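You operate a simulated robot arm through the tools that you are given. There is no shell and no other tool. Be economical: measure what you need, move in short steps, check, and stop when the job is done.

Carry out the task below with a simulated robot arm. There is one attempt and no reset: what you move stays moved.

Task
Latch the loose guard and bring the purple plate to the loading place.
Fine: latch first, hands clear of the top, drive off again. The guards stay shut.

It is judged by the outcome, as a careful person would: the job done as asked, and still so three seconds after it is handed in. It fails if anything else is knocked over, pushed out of place, dropped, spilled or broken.

Robot
A 6-joint arm with a two-finger parallel gripper on a trunk, on a base that drives. Base frame: it is fixed to the floor where the robot stands at the start and does not move with it; the origin is under the middle of the robot, x ahead of it, y to its left, z up. Lengths are in mm, angles in rad, forces in N, time in s.
With the tool pointing down near the work surface it reaches from about 100 to 720 mm from the robot's upright axis, wherever it stands. Its first joint turns from -2.897 to 2.897 rad. Payload 3.91 kg.
The TCP is the grasp point between the finger pads, 30 mm short of the fingertips. In the tool frame z runs along the fingers and y along their closing line. The gripper opens to 110 mm. The fingers are 20 mm wide and 10 mm thick; the gripper's body (48 by 112 mm) begins 55 mm behind the TCP.
Orientation is that of the tool frame in the base frame, as a unit quaternion [w, x, y, z]. With the fingers straight down and closing along the base's y, the tool's x points along the base's -x, its y along +y and its z along -z.

Tools
- The arm moves only by the tool jog_arm. Its argument "plan" is a list of rows, each a list of 6 numbers: the shift along the tool's x, y, z in mm, then the turn, a rotation vector about the tool's x, y, z in rad. In form: [[tx, ty, tz, wx, wy, wz], ...]. A call has 1 to 10 rows; each row shifts and turns the commanded pose from where the row before left it, along the tool's axes as they then stand. "hand" is the gripper command, from -1 (fully open) to 1 (shut), values between in proportion, set as the call begins (left out, the last holds). Rows are played at 5 a second. More than 50 mm and 0.15 rad between two rows, or a gripper value outside its range, and nothing of the call is played. A pose out of reach is approached as far as the arm can. The call stops where the force on the tool passes 60 N (or 10 N more than at its start, if that is more) or the arm is blocked; 0.2 s more then pass. The fingers move at their own pace (about 45 mm/s each) and stop on an object; they squeeze with about 42 N. The grip force told is the motor's: it shows also when the fingers shut on nothing. Time passes only in rows, and 0.2 s behind the last, so rows that do not move let the fingers close. The reply holds the time, the measured pose of the TCP, the force on the tool along the base axes, the opening and the grip force, in the units named above and with some noise, with the torque about the TCP (base axes, N m) and any sound that the robot's microphone picked up, and new pictures: "show" is both (left out), scene, wrist or none.
- Cameras (640 x 400 px; columns grow to the right, rows downward): "scene" is now at [-17.8, 100, 1671]; the picture's right is [-0.73, -0.68, 0.00], its down [-0.19, 0.20, -0.96] and it looks along [0.65, -0.70, -0.28] (base axes); focal length 294 px, centre (320, 200). "wrist" rides on the gripper at [77, 7, -115] in the tool frame; the picture's right is [-0.09, 1.00, 0.00], its down [-0.80, -0.07, -0.59] and it looks along [-0.59, -0.05, 0.80] (tool axes); focal length 270 px, centre (320, 200). There is no depth. A picture from a camera that has moved, and an enlarged one, comes with that camera's place and axes in the base frame and with its lens. The place of the scene camera against the robot may be out by one fixed shift of up to 18 mm in any direction.
- lift_body(by): slides the trunk up (or, below 0, down) by that many mm; the arm and the scene camera ride with it, the base frame stays. It gives what a move gives, with no picture.
- roll_base(legs): drives the robot by 1 to 6 legs, each [ahead, turn to the left] in mm and rad, along the robot's own axes; the way and the turn of a leg run together, so that a leg with both is an arc; at most 1500 mm and 3.142 rad a leg. The arm and the cameras ride along, it lands a little off, and it stops where it bumps. It gives what a move gives, and a new picture of the scene camera.
- turn_head(pan, tilt): turns the head with the scene camera to pan (to the left, within 2.705 rad either way) and tilt (down, from -0.506 to 1.204), counted from straight ahead of the robot. It gives what a move gives, and a new picture of the scene camera.
- zoom(camera, box): a new picture of the part [left, top, right, bottom] of that camera's present view, enlarged. It takes no simulated time.
- job_done(): hands the job in; it is judged then, once.

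Work in short steps. Places have to be worked out from the pictures, the camera data and where the tool is seen: move nearer, look again, correct. Check each grasp and each placing, and mend what went wrong. You have 120 turns and 260 pictures in all, those below and enlarged ones among them. Open the gripper and draw the arm clear of the work before you hand the job in, unless the task says otherwise; then end with one line.

The tools are called after "Call:" as a command line: name --pt "numbers of a row" for each row, then --argument value for the rest, lists and objects as JSON in quotes. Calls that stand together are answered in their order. jog_arm: Moves the arm, as the interface text tells. Its arguments: {"type":"object","properties":{"plan":{"type":"array","items":{"type":"array","items":{"type":"number"}}},"hand":{"type":"number"},"show":{"type":"string","enum":["both","scene","wrist","none"]}},"required":["plan"]} The other tools are called the same way: lift_body (by) slides the trunk up or down; roll_base (legs) drives the base; turn_head (pan, tilt) turns the head that bears the scene camera; zoom (camera, box) takes an enlarged picture of a part of a camera's view; job_done () hands the job in.

At the start:

```text
t: 0.0
tool_pos: [298.3, -174.7, 1538.2]
tcp_rot: [0.001, 0.505, 0.863, 0.003]
contact_force: [-22.0, 56.2, -2.7]
wrist_torque: [-5.21, -1.95, 0.86]
gripper_width: 109.9
gripper_force: 0.1
trunk travel left (down, up): [-575.0, 35.0]
robot x, y, heading: [1.8, 3.4, -0.003]
head pan, tilt: [-0.82, 0.293]
```

scene: 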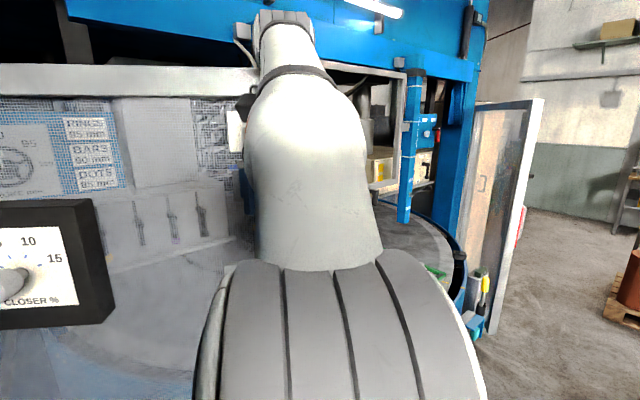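
wrist: 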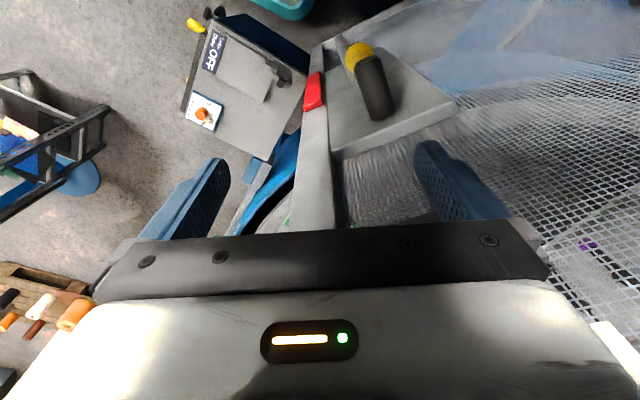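

The start shows a force of about 60 N on the tool, so the gripper may already be touching something. I'll look around with the head before moving anything.

Call:
turn_head --pan 0.0 --tilt 0.3

Call:
turn_head --pan -0.8 --tilt 0.8

Call:
turn_head --pan -1.6 --tilt 0.4

Call:
turn_head --pan 0.9 --tilt 0.4

```text
t: 1.1
tool_pos: [299.2, -173.9, 1536.7]
tcp_rot: [0.0, 0.504, 0.864, 0.003]
contact_force: [-22.0, 54.1, -11.4]
wrist_torque: [-4.8, -1.78, 0.8]
gripper_width: 110.1
gripper_force: 0.1
trunk travel left (down, up): [-575.0, 35.0]
robot x, y, heading: [3.6, -1.0, 0.001]
head pan, tilt: [0.0, 0.3]
camera scene: at [12.1, 167.6, 1669.9], right [0.0, -1.0, 0.01], down [-0.29, -0.01, -0.96], along [0.96, 0.0, -0.29], focal length 294 px, centre (320, 200)
```

scene: 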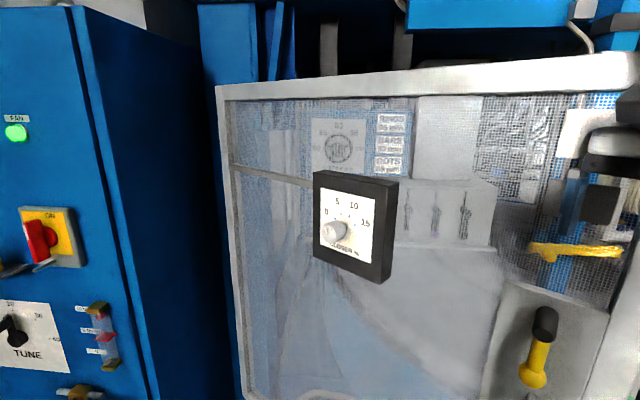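

```text
t: 2.3
tool_pos: [298.9, -174.3, 1538.2]
tcp_rot: [0.001, 0.503, 0.864, 0.003]
contact_force: [-21.6, 53.9, -4.4]
wrist_torque: [-4.9, -1.86, 0.79]
gripper_width: 110.1
gripper_force: 0.1
trunk travel left (down, up): [-575.0, 35.0]
robot x, y, heading: [-0.8, -3.2, 0.001]
head pan, tilt: [-0.799, 0.799]
camera scene: at [-24.8, 109.4, 1626.0], right [-0.72, -0.7, 0.0], down [-0.5, 0.51, -0.7], along [0.49, -0.51, -0.71], focal length 294 px, centre (320, 200)
```

scene: 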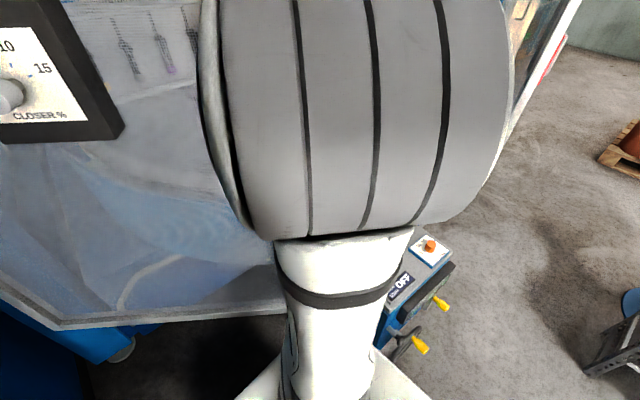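

```text
t: 3.4
tool_pos: [298.1, -174.9, 1536.7]
tcp_rot: [0.002, 0.504, 0.864, 0.003]
contact_force: [-20.4, 51.8, -2.5]
wrist_torque: [-4.89, -1.91, 0.83]
gripper_width: 110.0
gripper_force: 0.0
trunk travel left (down, up): [-575.0, 35.0]
robot x, y, heading: [-1.7, -2.9, -0.001]
head pan, tilt: [-1.6, 0.4]
camera scene: at [-83.9, 74.9, 1661.1], right [-1.0, 0.03, 0.0], down [0.01, 0.38, -0.92], along [-0.02, -0.92, -0.38], focal length 294 px, centre (320, 200)
```

scene: 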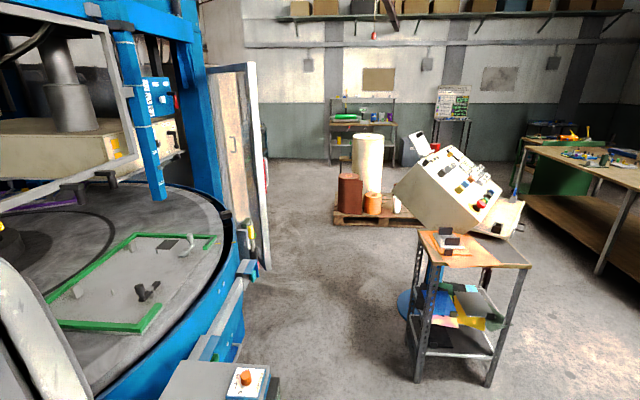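

```text
t: 5.7
tool_pos: [299.0, -175.7, 1537.5]
tcp_rot: [0.001, 0.504, 0.864, 0.003]
contact_force: [-20.4, 52.3, -0.5]
wrist_torque: [-4.99, -1.93, 0.78]
gripper_width: 109.9
gripper_force: 0.1
trunk travel left (down, up): [-575.0, 35.0]
robot x, y, heading: [-5.6, -2.3, -0.003]
head pan, tilt: [0.901, 0.4]
camera scene: at [-23.8, 240.0, 1659.9], right [0.78, -0.62, 0.01], down [-0.24, -0.31, -0.92], along [0.57, 0.72, -0.39], focal length 294 px, centre (320, 200)
```

scene: 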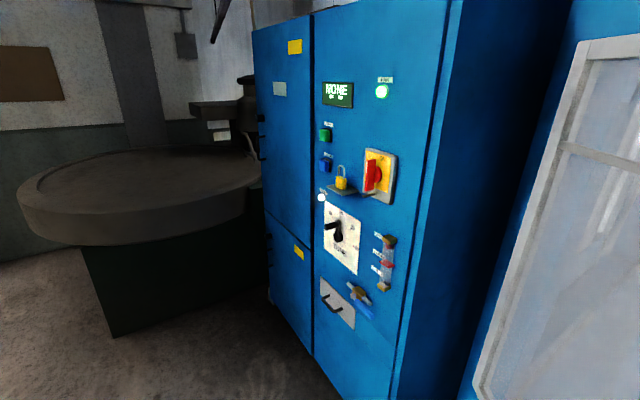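

The machine is a rotary press with a turntable, guards and a small pedestal box. I'll enlarge the wrist view and look at the right-hand side in more detail.

Call:
zoom --camera "wrist" --box '[160, 0, 480, 200]'

Call:
zoom --camera "scene" --box '[250, 30, 450, 380]'

Call:
turn_head --pan -1.2 --tilt 0.9

Call:
turn_head --pan 0.1 --tilt 0.9

Call:
turn_head --pan -0.2 --tilt 0.3

```text
2.00 times, centred on (320, 100) of wrist
camera zoom: at [266.3, -104.9, 1651.0], right [0.91, 0.41, 0.01], down [0.33, -0.73, 0.59], along [0.25, -0.54, -0.8], focal length 541 px, centre (320, 400)
```

zoom: 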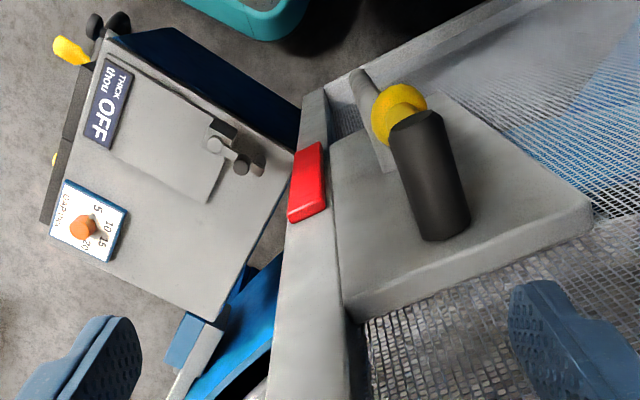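

```text
1.14 times, centred on (350, 205) of scene
camera zoom: at [-23.8, 240.0, 1659.9], right [0.78, -0.62, 0.01], down [-0.24, -0.31, -0.92], along [0.57, 0.72, -0.39], focal length 336 px, centre (286, 194)
```

zoom: 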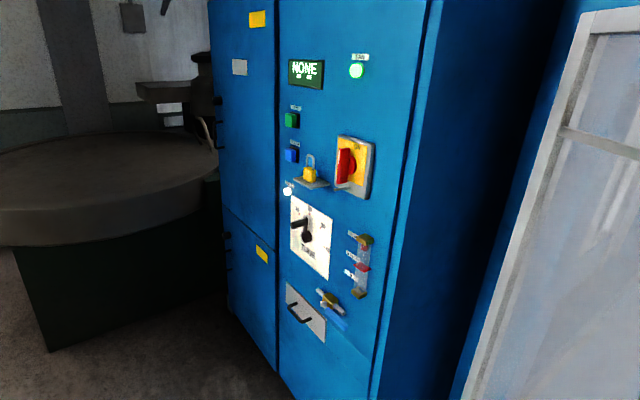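

```text
t: 7.7
tool_pos: [298.5, -175.6, 1537.2]
tcp_rot: [0.001, 0.504, 0.864, 0.003]
contact_force: [-21.1, 51.1, -0.6]
wrist_torque: [-4.89, -2.02, 0.76]
gripper_width: 109.8
gripper_force: 0.1
trunk travel left (down, up): [-575.0, 35.0]
robot x, y, heading: [-1.1, 3.1, 0.002]
head pan, tilt: [-1.201, 0.901]
camera scene: at [-54.0, 96.6, 1618.1], right [-0.93, -0.36, 0.0], down [-0.28, 0.72, -0.63], along [0.23, -0.59, -0.78], focal length 294 px, centre (320, 200)
```

scene: 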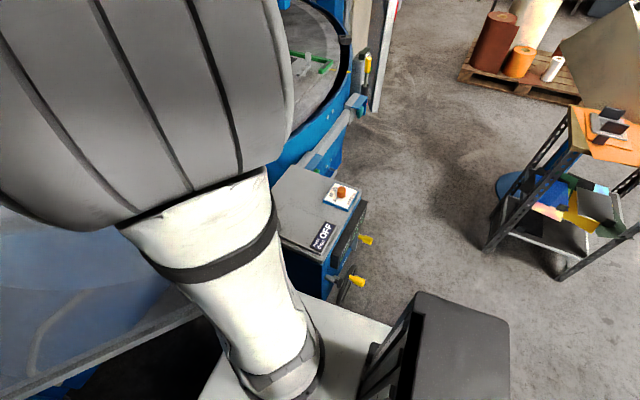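

```text
t: 9.2
tool_pos: [297.1, -175.2, 1537.3]
tcp_rot: [0.002, 0.504, 0.864, 0.003]
contact_force: [-20.5, 51.7, 0.0]
wrist_torque: [-4.84, -2.06, 0.79]
gripper_width: 110.1
gripper_force: 0.1
trunk travel left (down, up): [-575.0, 35.0]
robot x, y, heading: [-1.5, 0.3, 0.003]
head pan, tilt: [0.099, 0.901]
camera scene: at [-6.4, 174.3, 1617.6], right [0.1, -1.0, 0.01], down [-0.78, -0.08, -0.62], along [0.62, 0.05, -0.78], focal length 294 px, centre (320, 200)
```

scene: 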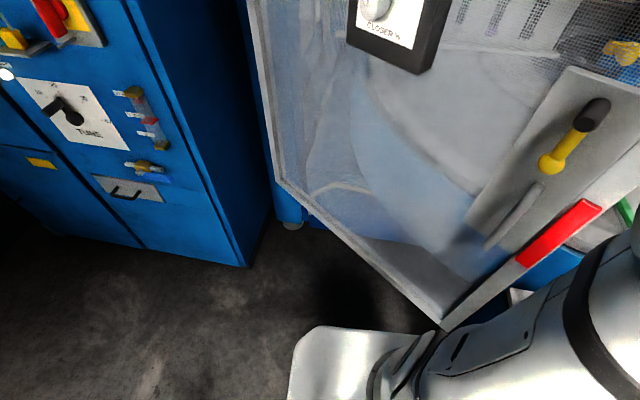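

```text
t: 10.2
tool_pos: [298.1, -175.2, 1537.5]
tcp_rot: [0.002, 0.504, 0.864, 0.003]
contact_force: [-22.9, 51.2, -0.7]
wrist_torque: [-4.81, -2.06, 0.73]
gripper_width: 110.0
gripper_force: 0.1
trunk travel left (down, up): [-575.0, 35.0]
robot x, y, heading: [2.7, -0.3, 0.004]
head pan, tilt: [-0.201, 0.3]
camera scene: at [9.7, 148.7, 1670.1], right [-0.2, -0.98, 0.01], down [-0.29, 0.05, -0.96], along [0.94, -0.19, -0.29], focal length 294 px, centre (320, 200)
```

scene: 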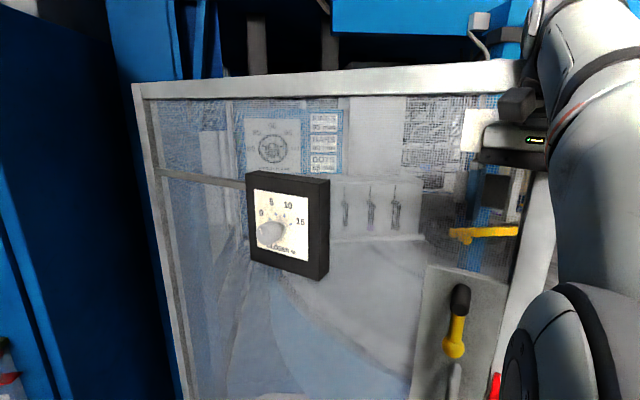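

The gripper seems very close to the guard's free edge. I'll enlarge that area to see whether it is touching.

Call:
zoom --camera "scene" --box '[400, 40, 640, 400]'

Call:
zoom --camera "wrist" --box '[400, 50, 640, 400]'

Call:
turn_head --pan -0.5 --tilt 0.1

```text
1.11 times, centred on (520, 220) of scene
camera zoom: at [9.7, 148.7, 1670.1], right [-0.2, -0.98, 0.01], down [-0.29, 0.05, -0.96], along [0.94, -0.19, -0.29], focal length 327 px, centre (98, 178)
```

zoom: 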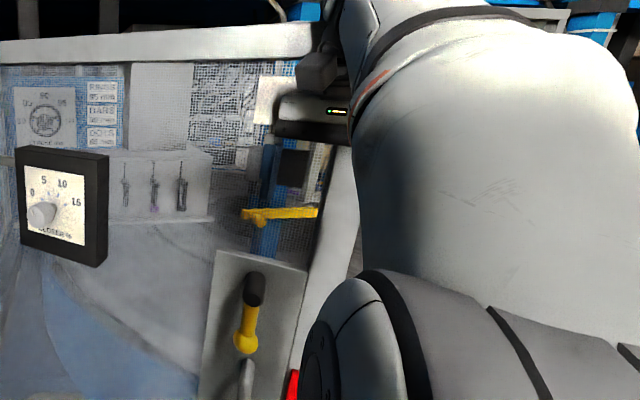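

```text
1.14 times, centred on (520, 225) of wrist
camera zoom: at [266.0, -105.1, 1651.0], right [0.91, 0.41, 0.01], down [0.33, -0.73, 0.59], along [0.25, -0.54, -0.8], focal length 309 px, centre (91, 171)
```

zoom: 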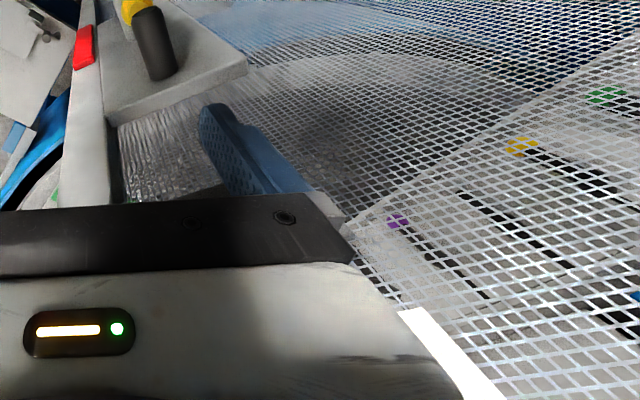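

```text
t: 10.9
tool_pos: [297.8, -174.0, 1537.2]
tcp_rot: [0.002, 0.505, 0.863, 0.003]
contact_force: [-22.6, 50.0, -0.4]
wrist_torque: [-4.78, -2.07, 0.74]
gripper_width: 109.9
gripper_force: 0.1
trunk travel left (down, up): [-575.0, 35.0]
robot x, y, heading: [-2.5, -1.5, 0.001]
head pan, tilt: [-0.499, 0.099]
camera scene: at [-1.0, 123.4, 1688.9], right [-0.48, -0.88, 0.01], down [-0.08, 0.04, -1.0], along [0.87, -0.48, -0.09], focal length 294 px, centre (320, 200)
```

scene: 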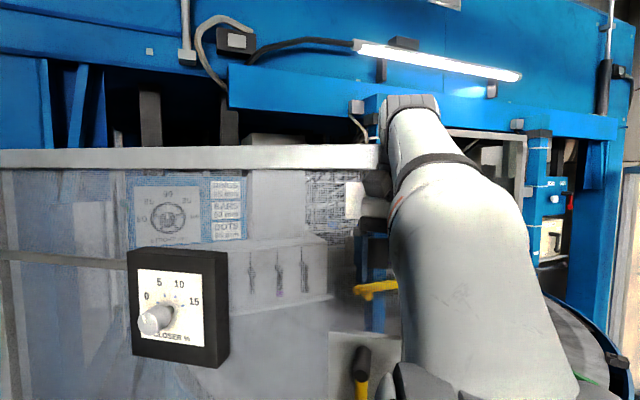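

The gripper is close to the guard and probably touching it. I'll ease the tool 20 mm back along base -x and see how the force changes.

Call:
jog_arm --pt "4.9 -8.7 0 0 0 0" --pt "4.9 -8.7 0 0 0 0" --pt "0 0 0 0 0 0" --show "none"

```text
t: 11.8
tool_pos: [282.3, -188.3, 1533.7]
tcp_rot: [-0.003, 0.506, 0.863, 0.005]
contact_force: [-12.9, 6.6, -4.3]
wrist_torque: [-0.44, -1.1, -0.21]
gripper_width: 110.1
gripper_force: 0.2
trunk travel left (down, up): [-575.0, 35.0]
robot x, y, heading: [-1.1, 1.9, -0.0]
head pan, tilt: [-0.499, 0.099]
```

The force fell sharply, so it was contact with the guard. I'll continue backing off.

Call:
jog_arm --pt "9.8 -17.4 0 0 0 0" --pt "9.8 -17.4 0 0 0 0" --pt "9.8 -17.4 0 0 0 0" --pt "0 0 0 0 0 0" --show "both"

```text
t: 12.8
tool_pos: [226.7, -189.6, 1531.1]
tcp_rot: [-0.001, 0.504, 0.864, 0.005]
contact_force: [-0.1, -0.1, -0.1]
wrist_torque: [-0.01, 0.03, 0.01]
gripper_width: 110.2
gripper_force: 0.0
out of reach, approached as far as the arm can: row 3
trunk travel left (down, up): [-575.0, 35.0]
robot x, y, heading: [-1.6, 2.3, 0.002]
head pan, tilt: [-0.499, 0.099]
camera scene: at [6.0, 109.4, 1690.0], right [-0.48, -0.88, 0.0], down [-0.09, 0.05, -0.99], along [0.87, -0.48, -0.1], focal length 294 px, centre (320, 200)
camera wrist: at [194.2, -120.9, 1644.8], right [0.91, 0.41, 0.01], down [0.33, -0.74, 0.59], along [0.25, -0.53, -0.81], focal length 270 px, centre (320, 200)
```

scene: 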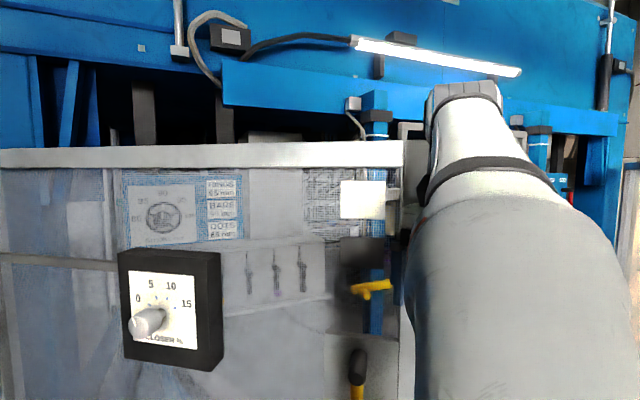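
wrist: 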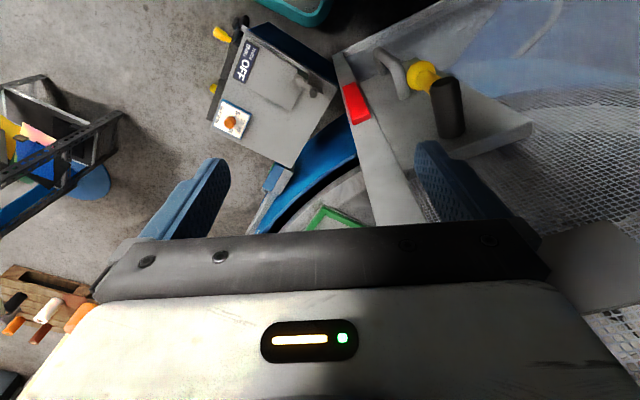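

The tool is free with zero force. I'll check behind the robot before rolling back for an overview.

Call:
turn_head --pan 2.6 --tilt 0.5

Call:
turn_head --pan -2.6 --tilt 0.5

```text
t: 15.4
tool_pos: [225.4, -189.4, 1531.9]
tcp_rot: [-0.001, 0.504, 0.863, 0.006]
contact_force: [0.0, -0.3, -0.2]
wrist_torque: [0.0, -0.03, 0.0]
gripper_width: 109.8
gripper_force: 0.1
trunk travel left (down, up): [-575.0, 35.0]
robot x, y, heading: [-1.1, 0.2, -0.002]
head pan, tilt: [2.601, 0.499]
camera scene: at [-153.5, 200.6, 1652.9], right [0.52, 0.86, 0.0], down [0.41, -0.25, -0.88], along [-0.75, 0.45, -0.48], focal length 294 px, centre (320, 200)
```

scene: 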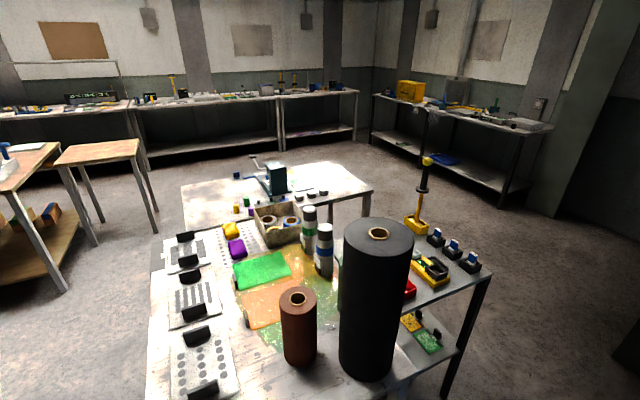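

```text
t: 19.5
tool_pos: [226.4, -189.3, 1530.4]
tcp_rot: [-0.001, 0.504, 0.863, 0.005]
contact_force: [0.4, 1.2, -0.4]
wrist_torque: [0.01, -0.01, 0.01]
gripper_width: 110.0
gripper_force: 0.0
trunk travel left (down, up): [-575.0, 35.0]
robot x, y, heading: [-1.8, -0.1, -0.0]
head pan, tilt: [-2.601, 0.499]
camera scene: at [-153.4, 106.8, 1652.9], right [-0.52, 0.86, 0.0], down [0.41, 0.25, -0.88], along [-0.75, -0.45, -0.48], focal length 294 px, centre (320, 200)
```

scene: 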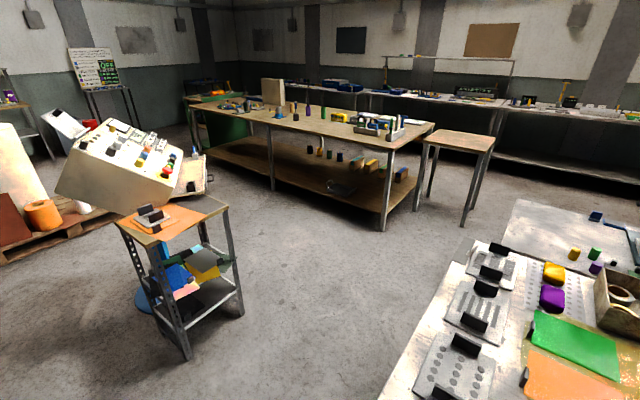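

A table stands roughly 700 mm behind. There's a board on the far wall that may hold instructions, so I'll zoom on it and then roll back 250 mm.

Call:
zoom --camera "scene" --box '[60, 40, 130, 95]'

Call:
roll_base --legs '[[-250, 0]]'

Call:
turn_head --pan -0.2 --tilt 0.4

Call:
turn_head --pan -0.9 --tilt 0.5

```text
7.27 times, centred on (95, 68) of scene
camera zoom: at [-153.4, 106.8, 1652.9], right [-0.52, 0.86, 0.0], down [0.41, 0.25, -0.88], along [-0.75, -0.45, -0.48], focal length 2142 px, centre (1956, 1164)
```

zoom: 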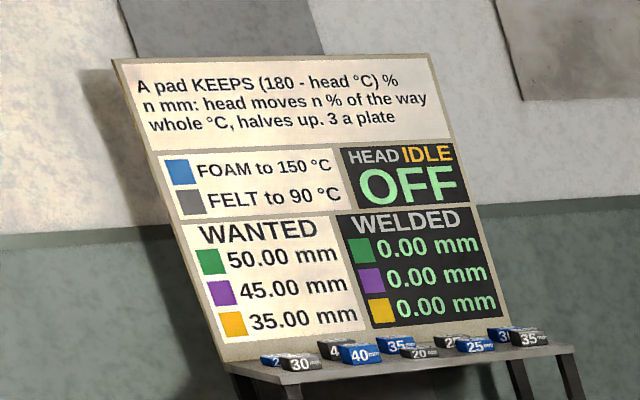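

```text
t: 21.4
tool_pos: [-6.6, -194.7, 1529.9]
tcp_rot: [0.0, 0.511, 0.86, 0.005]
contact_force: [0.5, 0.9, -1.0]
wrist_torque: [0.03, 0.03, 0.05]
gripper_width: 110.0
gripper_force: 0.0
trunk travel left (down, up): [-575.0, 35.0]
robot x, y, heading: [-228.3, -2.9, -0.019]
head pan, tilt: [-2.601, 0.499]
stopped in leg 1: the robot was blocked; the commanded pose is now the measured one
camera scene: at [-380.7, 107.1, 1653.0], right [-0.5, 0.87, 0.0], down [0.41, 0.24, -0.88], along [-0.76, -0.44, -0.48], focal length 294 px, centre (320, 200)
```

scene: 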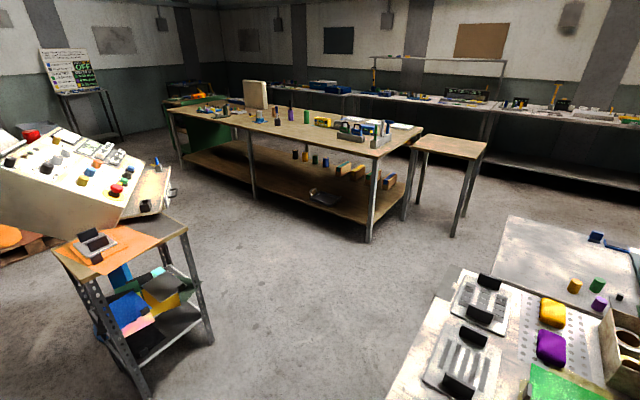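

```text
t: 23.6
tool_pos: [-8.9, -194.2, 1530.1]
tcp_rot: [0.0, 0.511, 0.859, 0.005]
contact_force: [-0.3, 0.2, 0.3]
wrist_torque: [-0.03, -0.02, 0.0]
gripper_width: 110.2
gripper_force: 0.0
trunk travel left (down, up): [-575.0, 35.0]
robot x, y, heading: [-229.2, -1.3, -0.016]
head pan, tilt: [-0.201, 0.4]
camera scene: at [-212.4, 131.9, 1662.1], right [-0.22, -0.98, 0.0], down [-0.38, 0.09, -0.92], along [0.9, -0.2, -0.39], focal length 294 px, centre (320, 200)
```

scene: 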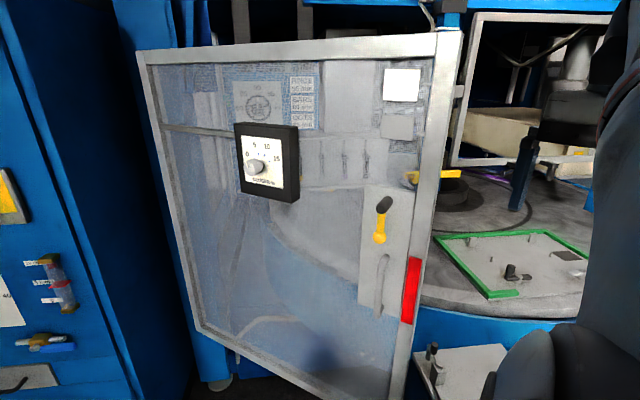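

```text
t: 24.6
tool_pos: [-7.9, -194.5, 1531.5]
tcp_rot: [0.0, 0.511, 0.859, 0.005]
contact_force: [-0.1, 1.2, 1.1]
wrist_torque: [0.02, -0.02, -0.04]
gripper_width: 109.9
gripper_force: 0.1
trunk travel left (down, up): [-575.0, 35.0]
robot x, y, heading: [-232.3, -1.1, -0.017]
head pan, tilt: [-0.901, 0.499]
camera scene: at [-247.6, 79.9, 1652.9], right [-0.8, -0.61, 0.0], down [-0.29, 0.38, -0.88], along [0.53, -0.7, -0.48], focal length 294 px, centre (320, 200)
```

scene: 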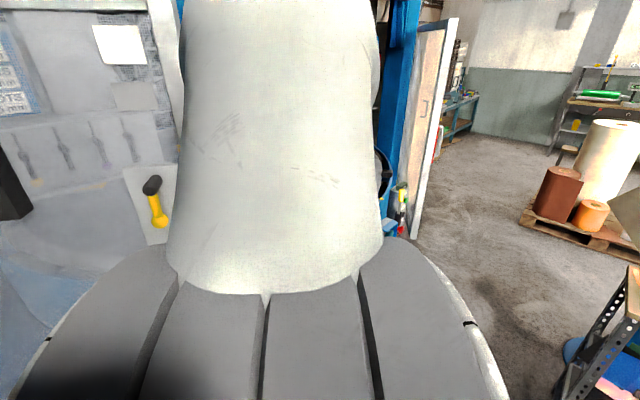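

The base met the table behind at x≈-228. I'll roll 100 mm forward, then turn right so the head can see the machine without the arm in the way.

Call:
roll_base --legs '[[80, 0], [0, -1.3]]'

Call:
turn_head --pan 0.5 --tilt 0.5

Call:
turn_head --pan 1.1 --tilt 0.4

```text
t: 28.9
tool_pos: [-278.7, -264.6, 1532.6]
tcp_rot: [0.003, 0.928, 0.372, 0.002]
contact_force: [-0.2, 0.0, -0.2]
wrist_torque: [-0.06, 0.02, 0.01]
gripper_width: 109.9
gripper_force: 0.1
trunk travel left (down, up): [-575.0, 35.0]
robot x, y, heading: [-160.7, -8.7, -1.317]
head pan, tilt: [-0.901, 0.499]
camera scene: at [-87.4, 40.6, 1652.8], right [-0.8, 0.6, 0.0], down [0.29, 0.38, -0.88], along [-0.53, -0.7, -0.48], focal length 294 px, centre (320, 200)
```

scene: 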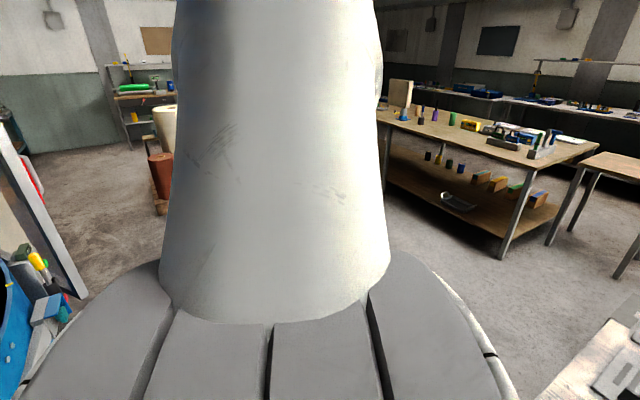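

```text
t: 30.4
tool_pos: [-280.9, -265.4, 1531.5]
tcp_rot: [0.004, 0.928, 0.372, 0.003]
contact_force: [0.5, 0.1, -0.3]
wrist_torque: [-0.01, -0.02, -0.01]
gripper_width: 110.2
gripper_force: 0.1
trunk travel left (down, up): [-575.0, 35.0]
robot x, y, heading: [-164.2, -1.1, -1.32]
head pan, tilt: [0.499, 0.499]
camera scene: at [28.2, 45.0, 1652.9], right [-0.73, -0.68, 0.0], down [-0.33, 0.35, -0.88], along [0.6, -0.64, -0.48], focal length 294 px, centre (320, 200)
```

scene: 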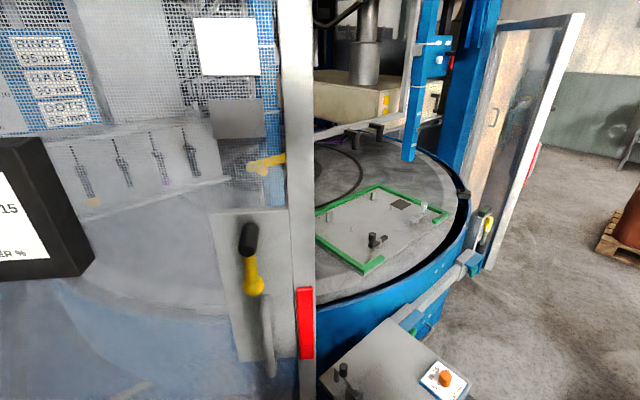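

```text
t: 31.4
tool_pos: [-279.2, -264.7, 1530.6]
tcp_rot: [0.003, 0.928, 0.372, 0.002]
contact_force: [0.2, 0.1, 0.3]
wrist_torque: [-0.01, -0.01, -0.01]
gripper_width: 110.0
gripper_force: 0.1
trunk travel left (down, up): [-575.0, 35.0]
robot x, y, heading: [-158.7, -3.0, -1.319]
head pan, tilt: [1.1, 0.4]
camera scene: at [56.6, 91.3, 1662.0], right [-0.22, -0.98, 0.0], down [-0.38, 0.08, -0.92], along [0.9, -0.2, -0.39], focal length 294 px, centre (320, 200)
```

scene: 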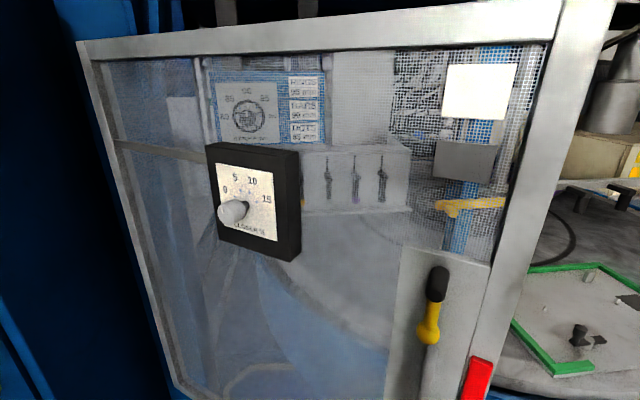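

Now the view is clear. I'll zoom on the latch, the charts and the right-hand side.

Call:
zoom --camera "scene" --box '[380, 40, 560, 220]'

Call:
turn_head --pan 0.4 --tilt 0.75

Call:
zoom --camera "scene" --box '[300, 0, 640, 400]'

Call:
turn_head --pan 0.2 --tilt 0.35

```text
2.22 times, centred on (470, 130) of scene
camera zoom: at [56.6, 91.3, 1662.0], right [-0.22, -0.98, 0.0], down [-0.38, 0.08, -0.92], along [0.9, -0.2, -0.39], focal length 654 px, centre (-13, 356)
```

zoom: 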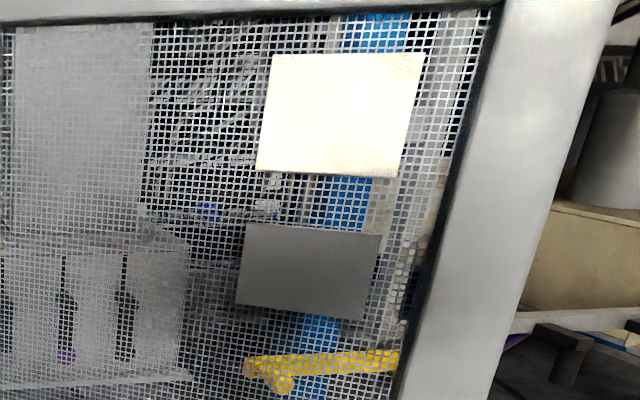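

```text
t: 32.5
tool_pos: [-279.7, -266.6, 1530.9]
tcp_rot: [0.003, 0.928, 0.374, 0.003]
contact_force: [-0.6, 0.3, 0.4]
wrist_torque: [-0.04, 0.03, 0.02]
gripper_width: 109.9
gripper_force: 0.0
trunk travel left (down, up): [-575.0, 35.0]
robot x, y, heading: [-161.4, -3.4, -1.316]
head pan, tilt: [0.4, 0.75]
camera scene: at [16.5, 45.7, 1631.0], right [-0.79, -0.61, 0.0], down [-0.41, 0.54, -0.73], along [0.44, -0.58, -0.68], focal length 294 px, centre (320, 200)
```

scene: 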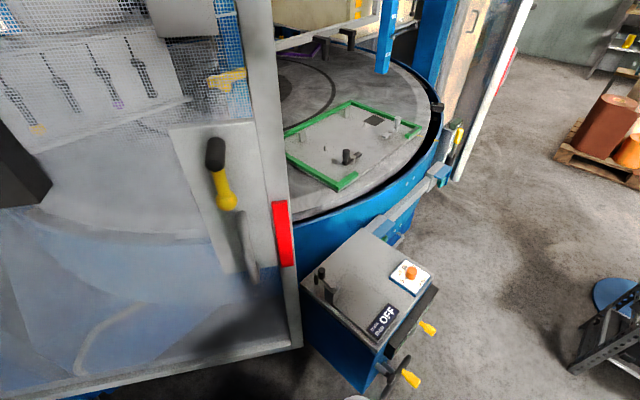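

```text
1.00 times, centred on (470, 200) of scene (not enlarged: the box is as wide or as high as the picture)
camera zoom: at [16.5, 45.7, 1631.0], right [-0.79, -0.61, 0.0], down [-0.41, 0.54, -0.73], along [0.44, -0.58, -0.68], focal length 294 px, centre (170, 200)
```

zoom: 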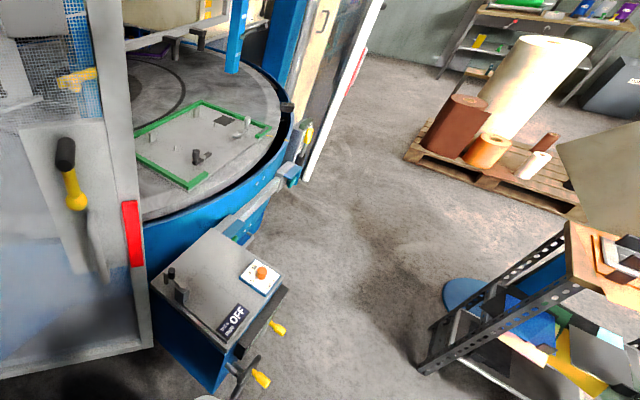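

```text
t: 33.4
tool_pos: [-279.9, -265.4, 1531.2]
tcp_rot: [0.004, 0.928, 0.373, 0.003]
contact_force: [0.1, -0.6, 0.6]
wrist_torque: [0.04, 0.02, -0.02]
gripper_width: 109.9
gripper_force: 0.1
trunk travel left (down, up): [-575.0, 35.0]
robot x, y, heading: [-163.6, -3.0, -1.32]
head pan, tilt: [0.201, 0.351]
camera scene: at [7.0, 27.8, 1666.5], right [-0.9, -0.44, 0.0], down [-0.15, 0.31, -0.94], along [0.41, -0.84, -0.34], focal length 294 px, centre (320, 200)
```

scene: 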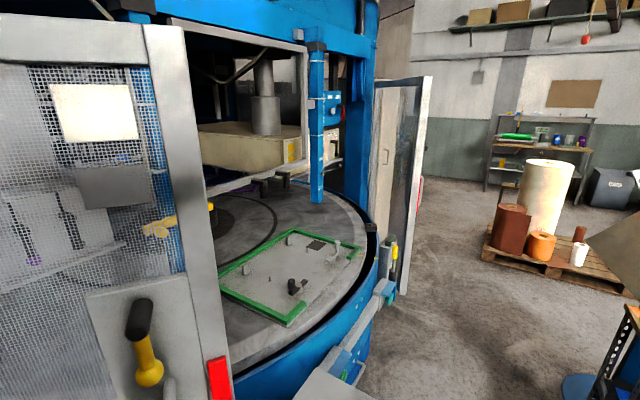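

I'll zoom on the pedestal box, the post controls and the far clamp.

Call:
zoom --camera "scene" --box '[290, 60, 370, 130]'

Call:
zoom --camera "scene" --box '[340, 200, 440, 300]'

Call:
turn_head --pan 0.2 --tilt 0.95

Call:
zoom --camera "scene" --box '[200, 60, 420, 280]'

```text
5.71 times, centred on (330, 95) of scene
camera zoom: at [7.0, 27.8, 1666.5], right [-0.9, -0.44, 0.0], down [-0.15, 0.31, -0.94], along [0.41, -0.84, -0.34], focal length 1683 px, centre (263, 800)
```

zoom: 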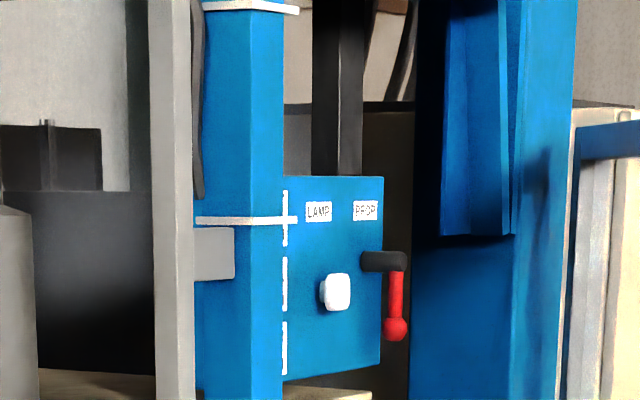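

```text
4.00 times, centred on (390, 250) of scene
camera zoom: at [7.0, 27.8, 1666.5], right [-0.9, -0.44, 0.0], down [-0.15, 0.31, -0.94], along [0.41, -0.84, -0.34], focal length 1178 px, centre (40, 0)
```

zoom: 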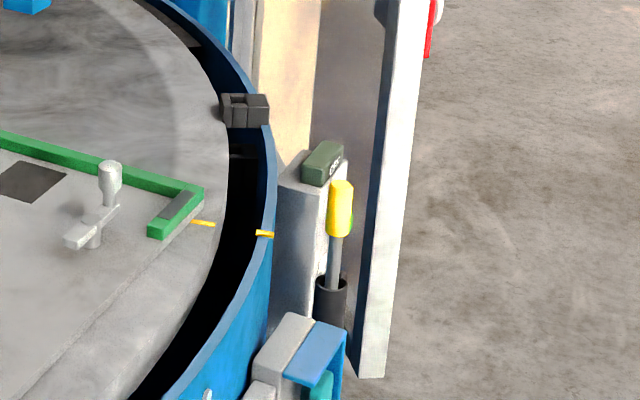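

```text
t: 34.4
tool_pos: [-279.9, -265.4, 1531.9]
tcp_rot: [0.003, 0.928, 0.372, 0.003]
contact_force: [0.5, 0.5, -1.0]
wrist_torque: [0.02, 0.01, -0.01]
gripper_width: 110.1
gripper_force: 0.1
trunk travel left (down, up): [-575.0, 35.0]
robot x, y, heading: [-161.4, -1.4, -1.315]
head pan, tilt: [0.201, 0.949]
camera scene: at [0.7, 41.9, 1622.2], right [-0.9, -0.45, 0.0], down [-0.34, 0.68, -0.65], along [0.29, -0.58, -0.76], focal length 294 px, centre (320, 200)
```

scene: 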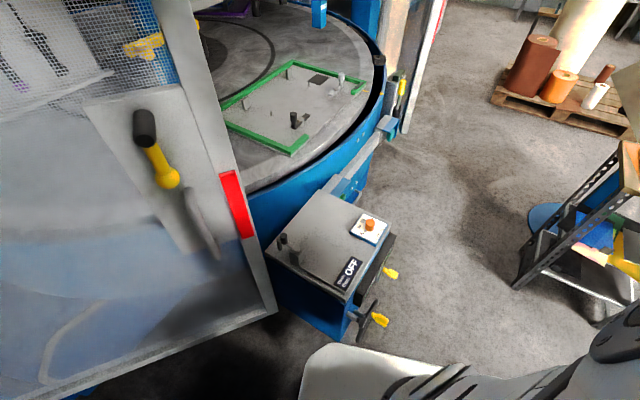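

```text
1.82 times, centred on (310, 170) of scene
camera zoom: at [0.7, 41.9, 1622.2], right [-0.9, -0.45, 0.0], down [-0.34, 0.68, -0.65], along [0.29, -0.58, -0.76], focal length 535 px, centre (338, 254)
```

zoom: 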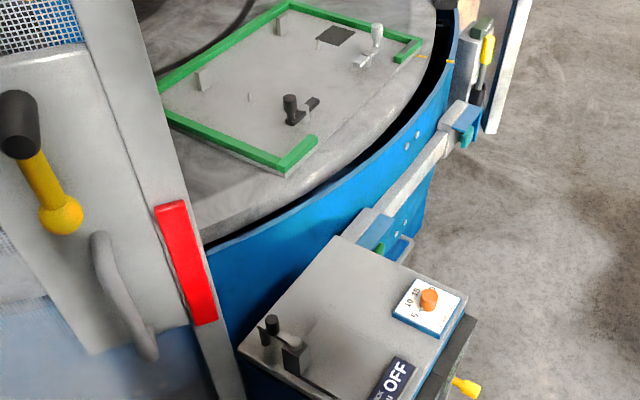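

A yellow-handled lever with a small display stands at the table's far right, and alignment marks show on the table and rim. I'll zoom hard on those.

Call:
zoom --camera "scene" --box '[360, 50, 430, 140]'

Call:
turn_head --pan 0.3 --tilt 0.5

Call:
zoom --camera "scene" --box '[390, 160, 450, 220]'

Call:
zoom --camera "scene" --box '[180, 60, 420, 210]'

```text
4.44 times, centred on (395, 95) of scene
camera zoom: at [0.7, 41.9, 1622.2], right [-0.9, -0.45, 0.0], down [-0.34, 0.68, -0.65], along [0.29, -0.58, -0.76], focal length 1309 px, centre (-13, 667)
```

zoom: 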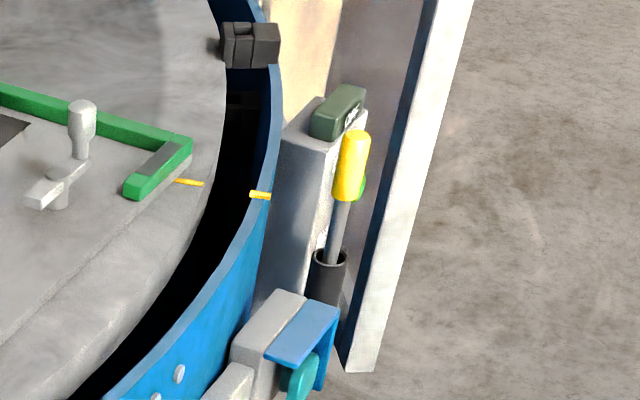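

```text
t: 35.3
tool_pos: [-279.8, -266.6, 1530.7]
tcp_rot: [0.004, 0.928, 0.373, 0.003]
contact_force: [0.0, -0.1, 0.6]
wrist_torque: [-0.01, -0.01, 0.02]
gripper_width: 109.8
gripper_force: 0.0
trunk travel left (down, up): [-575.0, 35.0]
robot x, y, heading: [-162.5, -6.1, -1.319]
head pan, tilt: [0.3, 0.499]
camera scene: at [14.0, 34.1, 1652.8], right [-0.85, -0.52, 0.0], down [-0.25, 0.41, -0.88], along [0.46, -0.75, -0.48], focal length 294 px, centre (320, 200)
```

scene: 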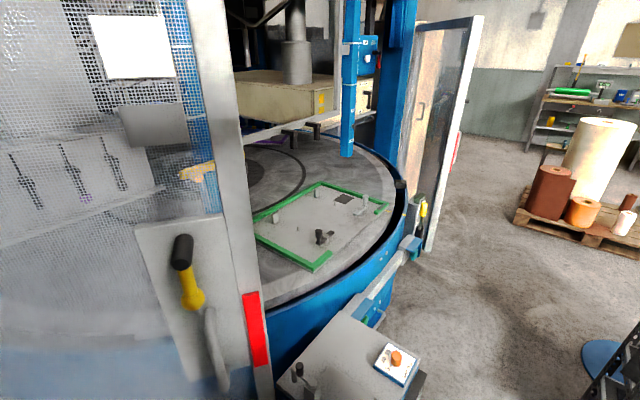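

```text
6.67 times, centred on (420, 190) of scene
camera zoom: at [14.0, 34.1, 1652.8], right [-0.85, -0.52, 0.0], down [-0.25, 0.41, -0.88], along [0.46, -0.75, -0.48], focal length 1963 px, centre (-347, 267)
```

zoom: 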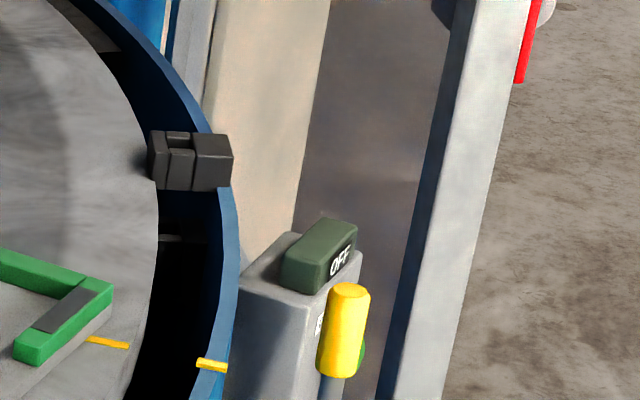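

```text
2.67 times, centred on (300, 135) of scene
camera zoom: at [14.0, 34.1, 1652.8], right [-0.85, -0.52, 0.0], down [-0.25, 0.41, -0.88], along [0.46, -0.75, -0.48], focal length 785 px, centre (373, 373)
```

zoom: 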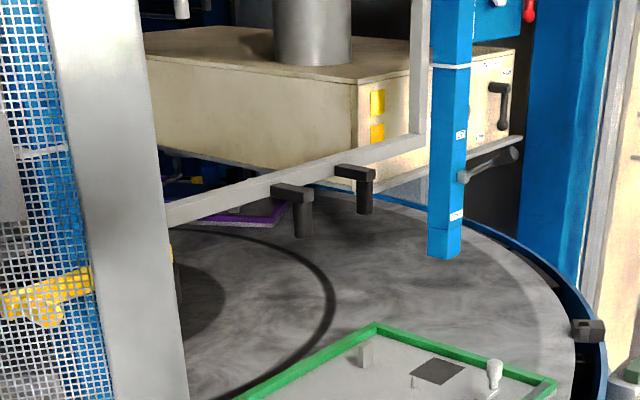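

What I make out so far:
- **Door:** it is ajar. The hinge is near (884, 453), the free edge near (400, -284), and its yellow keeper on the post near (640, -389, 1358).
- **Table drive:** the lever station sits near (210, -1140).

I'll turn back to heading 0 and zoom on the latch lever.

Call:
roll_base --legs '[[0, 1.32]]'

Call:
turn_head --pan -0.3 --tilt 0.45

Call:
zoom --camera "scene" --box '[280, 140, 440, 350]'

```text
t: 38.9
tool_pos: [57.6, -193.5, 1531.7]
tcp_rot: [0.002, 0.519, 0.855, 0.006]
contact_force: [0.0, -0.3, 0.1]
wrist_torque: [0.02, -0.03, 0.0]
gripper_width: 110.1
gripper_force: 0.1
trunk travel left (down, up): [-575.0, 35.0]
robot x, y, heading: [-160.3, 11.8, -0.039]
head pan, tilt: [0.3, 0.499]
camera scene: at [-142.8, 190.3, 1653.1], right [0.26, -0.97, 0.0], down [-0.46, -0.12, -0.88], along [0.85, 0.23, -0.48], focal length 294 px, centre (320, 200)
```

scene: 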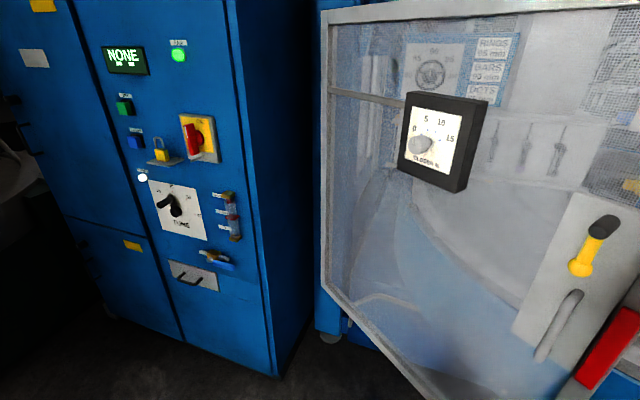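

```text
t: 39.9
tool_pos: [59.9, -190.8, 1532.0]
tcp_rot: [0.001, 0.518, 0.855, 0.005]
contact_force: [-0.1, -1.0, 0.2]
wrist_torque: [-0.07, 0.02, 0.0]
gripper_width: 110.1
gripper_force: 0.0
trunk travel left (down, up): [-575.0, 35.0]
robot x, y, heading: [-159.6, 11.6, -0.036]
head pan, tilt: [-0.3, 0.45]
camera scene: at [-142.5, 137.2, 1657.4], right [-0.33, -0.94, 0.0], down [-0.41, 0.14, -0.9], along [0.85, -0.3, -0.44], focal length 294 px, centre (320, 200)
```

scene: 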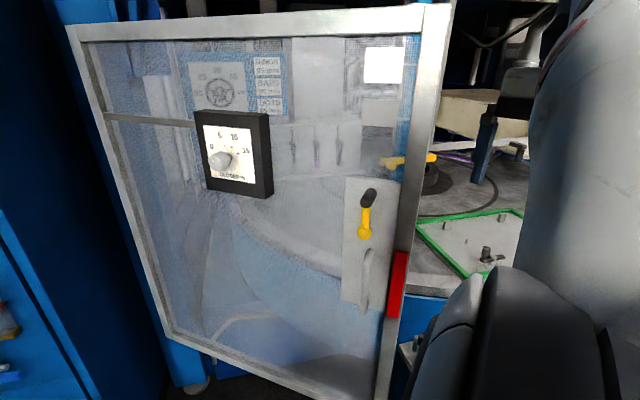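

```text
1.90 times, centred on (360, 245) of scene
camera zoom: at [-142.5, 137.2, 1657.4], right [-0.33, -0.94, 0.0], down [-0.41, 0.14, -0.9], along [0.85, -0.3, -0.44], focal length 561 px, centre (244, 114)
```

zoom: 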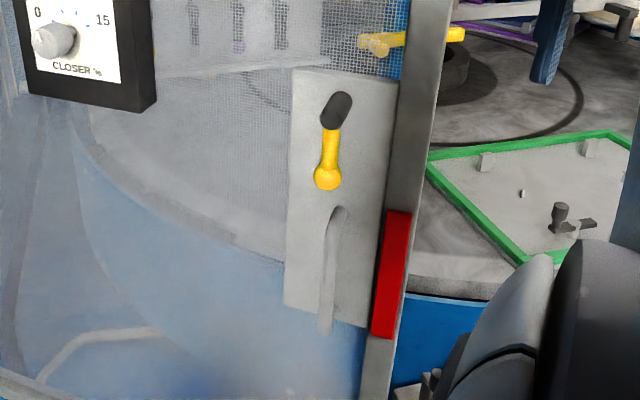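

The latch lever has an outward black grip on a yellow arm, pivoted at the ball and pointing up (open). I'll reorient the tool to point horizontally into the door with the fingers closing vertically, starting with a yaw of the wrist and a forward shift in free space.

Call:
jog_arm --pt "0 0 0 0 0 0.15" --pt "0 0 0 0 0 0.15" --pt "0 0 0 0 0 0.15" --pt "0 0 0 0 0 0.15" --pt "0 0 0 0 0 0.15" --pt "0 30 0 0 0 0" --pt "0 40 0 0 0 0" --pt "0 40 0 0 0 0" --pt "0 30 0 0 0 0" --show "none"

Call:
jog_arm --pt "0 0 0 -0.15 0 0" --pt "0 0 0 -0.15 0 0" --pt "0 0 0 -0.15 0 0" --pt "0 0 0 -0.15 0 0" --pt "0 0 0 -0.15 0 0" --pt "0 0 0 0 0 0" --show "both"

```text
t: 41.9
tool_pos: [196.3, -228.3, 1529.6]
tcp_rot: [-0.001, 0.796, 0.606, 0.005]
contact_force: [0.2, 0.1, 0.4]
wrist_torque: [0.0, 0.01, -0.03]
gripper_width: 109.9
gripper_force: 0.0
trunk travel left (down, up): [-575.0, 35.0]
robot x, y, heading: [-157.8, 7.1, -0.045]
head pan, tilt: [-0.3, 0.45]
```

```text
t: 43.3
tool_pos: [192.3, -228.9, 1531.0]
tcp_rot: [0.291, 0.74, 0.562, 0.227]
contact_force: [0.2, -0.3, -0.5]
wrist_torque: [0.0, -0.01, 0.02]
gripper_width: 109.9
gripper_force: 0.1
trunk travel left (down, up): [-575.0, 35.0]
robot x, y, heading: [-158.2, 9.1, -0.045]
head pan, tilt: [-0.3, 0.45]
camera scene: at [-142.4, 137.0, 1657.4], right [-0.33, -0.94, 0.0], down [-0.41, 0.15, -0.9], along [0.85, -0.3, -0.44], focal length 294 px, centre (320, 200)
camera wrist: at [143.4, -135.8, 1618.6], right [0.67, -0.28, 0.68], down [-0.66, -0.65, 0.38], along [0.34, -0.7, -0.63], focal length 270 px, centre (320, 200)
```

scene: 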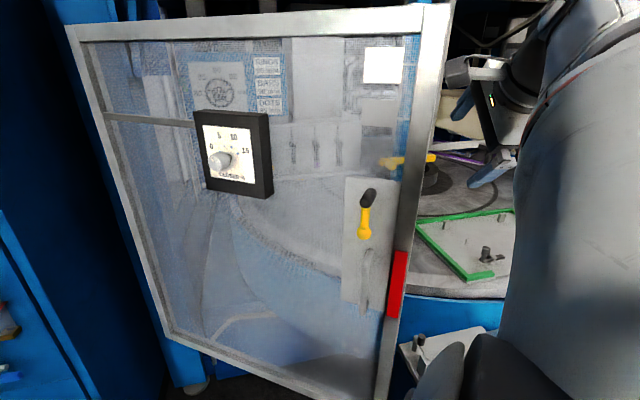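
wrist: 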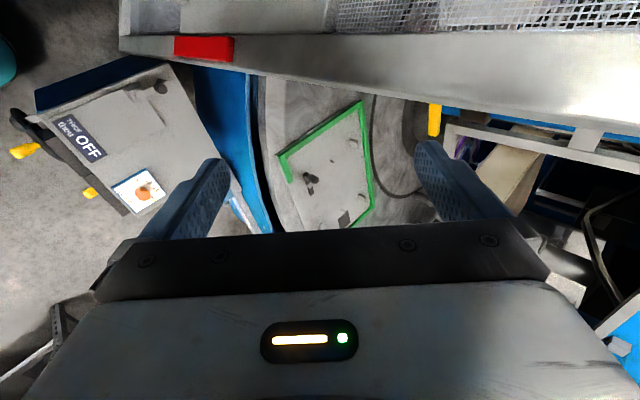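

The tilt works as expected. I'll finish it so the tool points horizontally.

Call:
jog_arm --pt "0 0 0 -0.15 0 0" --pt "0 0 0 -0.15 0 0" --pt "0 0 0 -0.15 0 0" --pt "0 0 0 -0.15 0 0" --pt "0 0 0 -0.15 0 0" --pt "0 0 0 -0.07 0 0" --pt "0 0 0 0 0 0" --show "both"

```text
t: 45.1
tool_pos: [213.0, -259.4, 1482.3]
tcp_rot: [0.516, 0.604, 0.419, 0.439]
contact_force: [-0.3, 0.2, 0.6]
wrist_torque: [0.01, -0.02, -0.03]
gripper_width: 110.2
gripper_force: 0.1
trunk travel left (down, up): [-575.0, 35.0]
robot x, y, heading: [-160.4, 9.8, -0.036]
head pan, tilt: [-0.3, 0.45]
stopped in row 7: the arm was blocked; the commanded pose is now the measured one
camera scene: at [-142.6, 137.3, 1657.4], right [-0.33, -0.94, 0.0], down [-0.41, 0.14, -0.9], along [0.85, -0.3, -0.44], focal length 294 px, centre (320, 200)
camera wrist: at [123.3, -156.8, 1504.6], right [0.03, -0.2, 0.98], down [-0.79, -0.61, -0.1], along [0.62, -0.77, -0.18], focal length 270 px, centre (320, 200)
```

scene: 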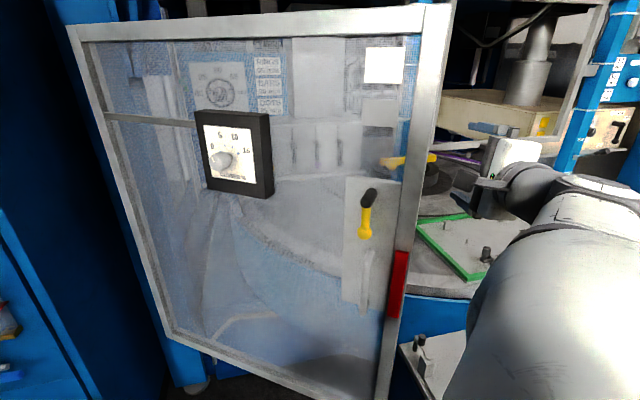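
wrist: 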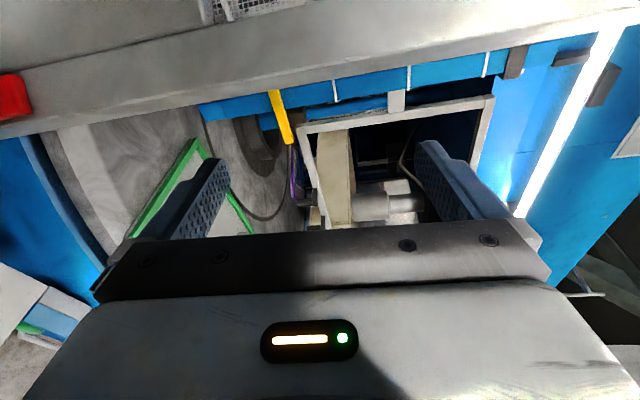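

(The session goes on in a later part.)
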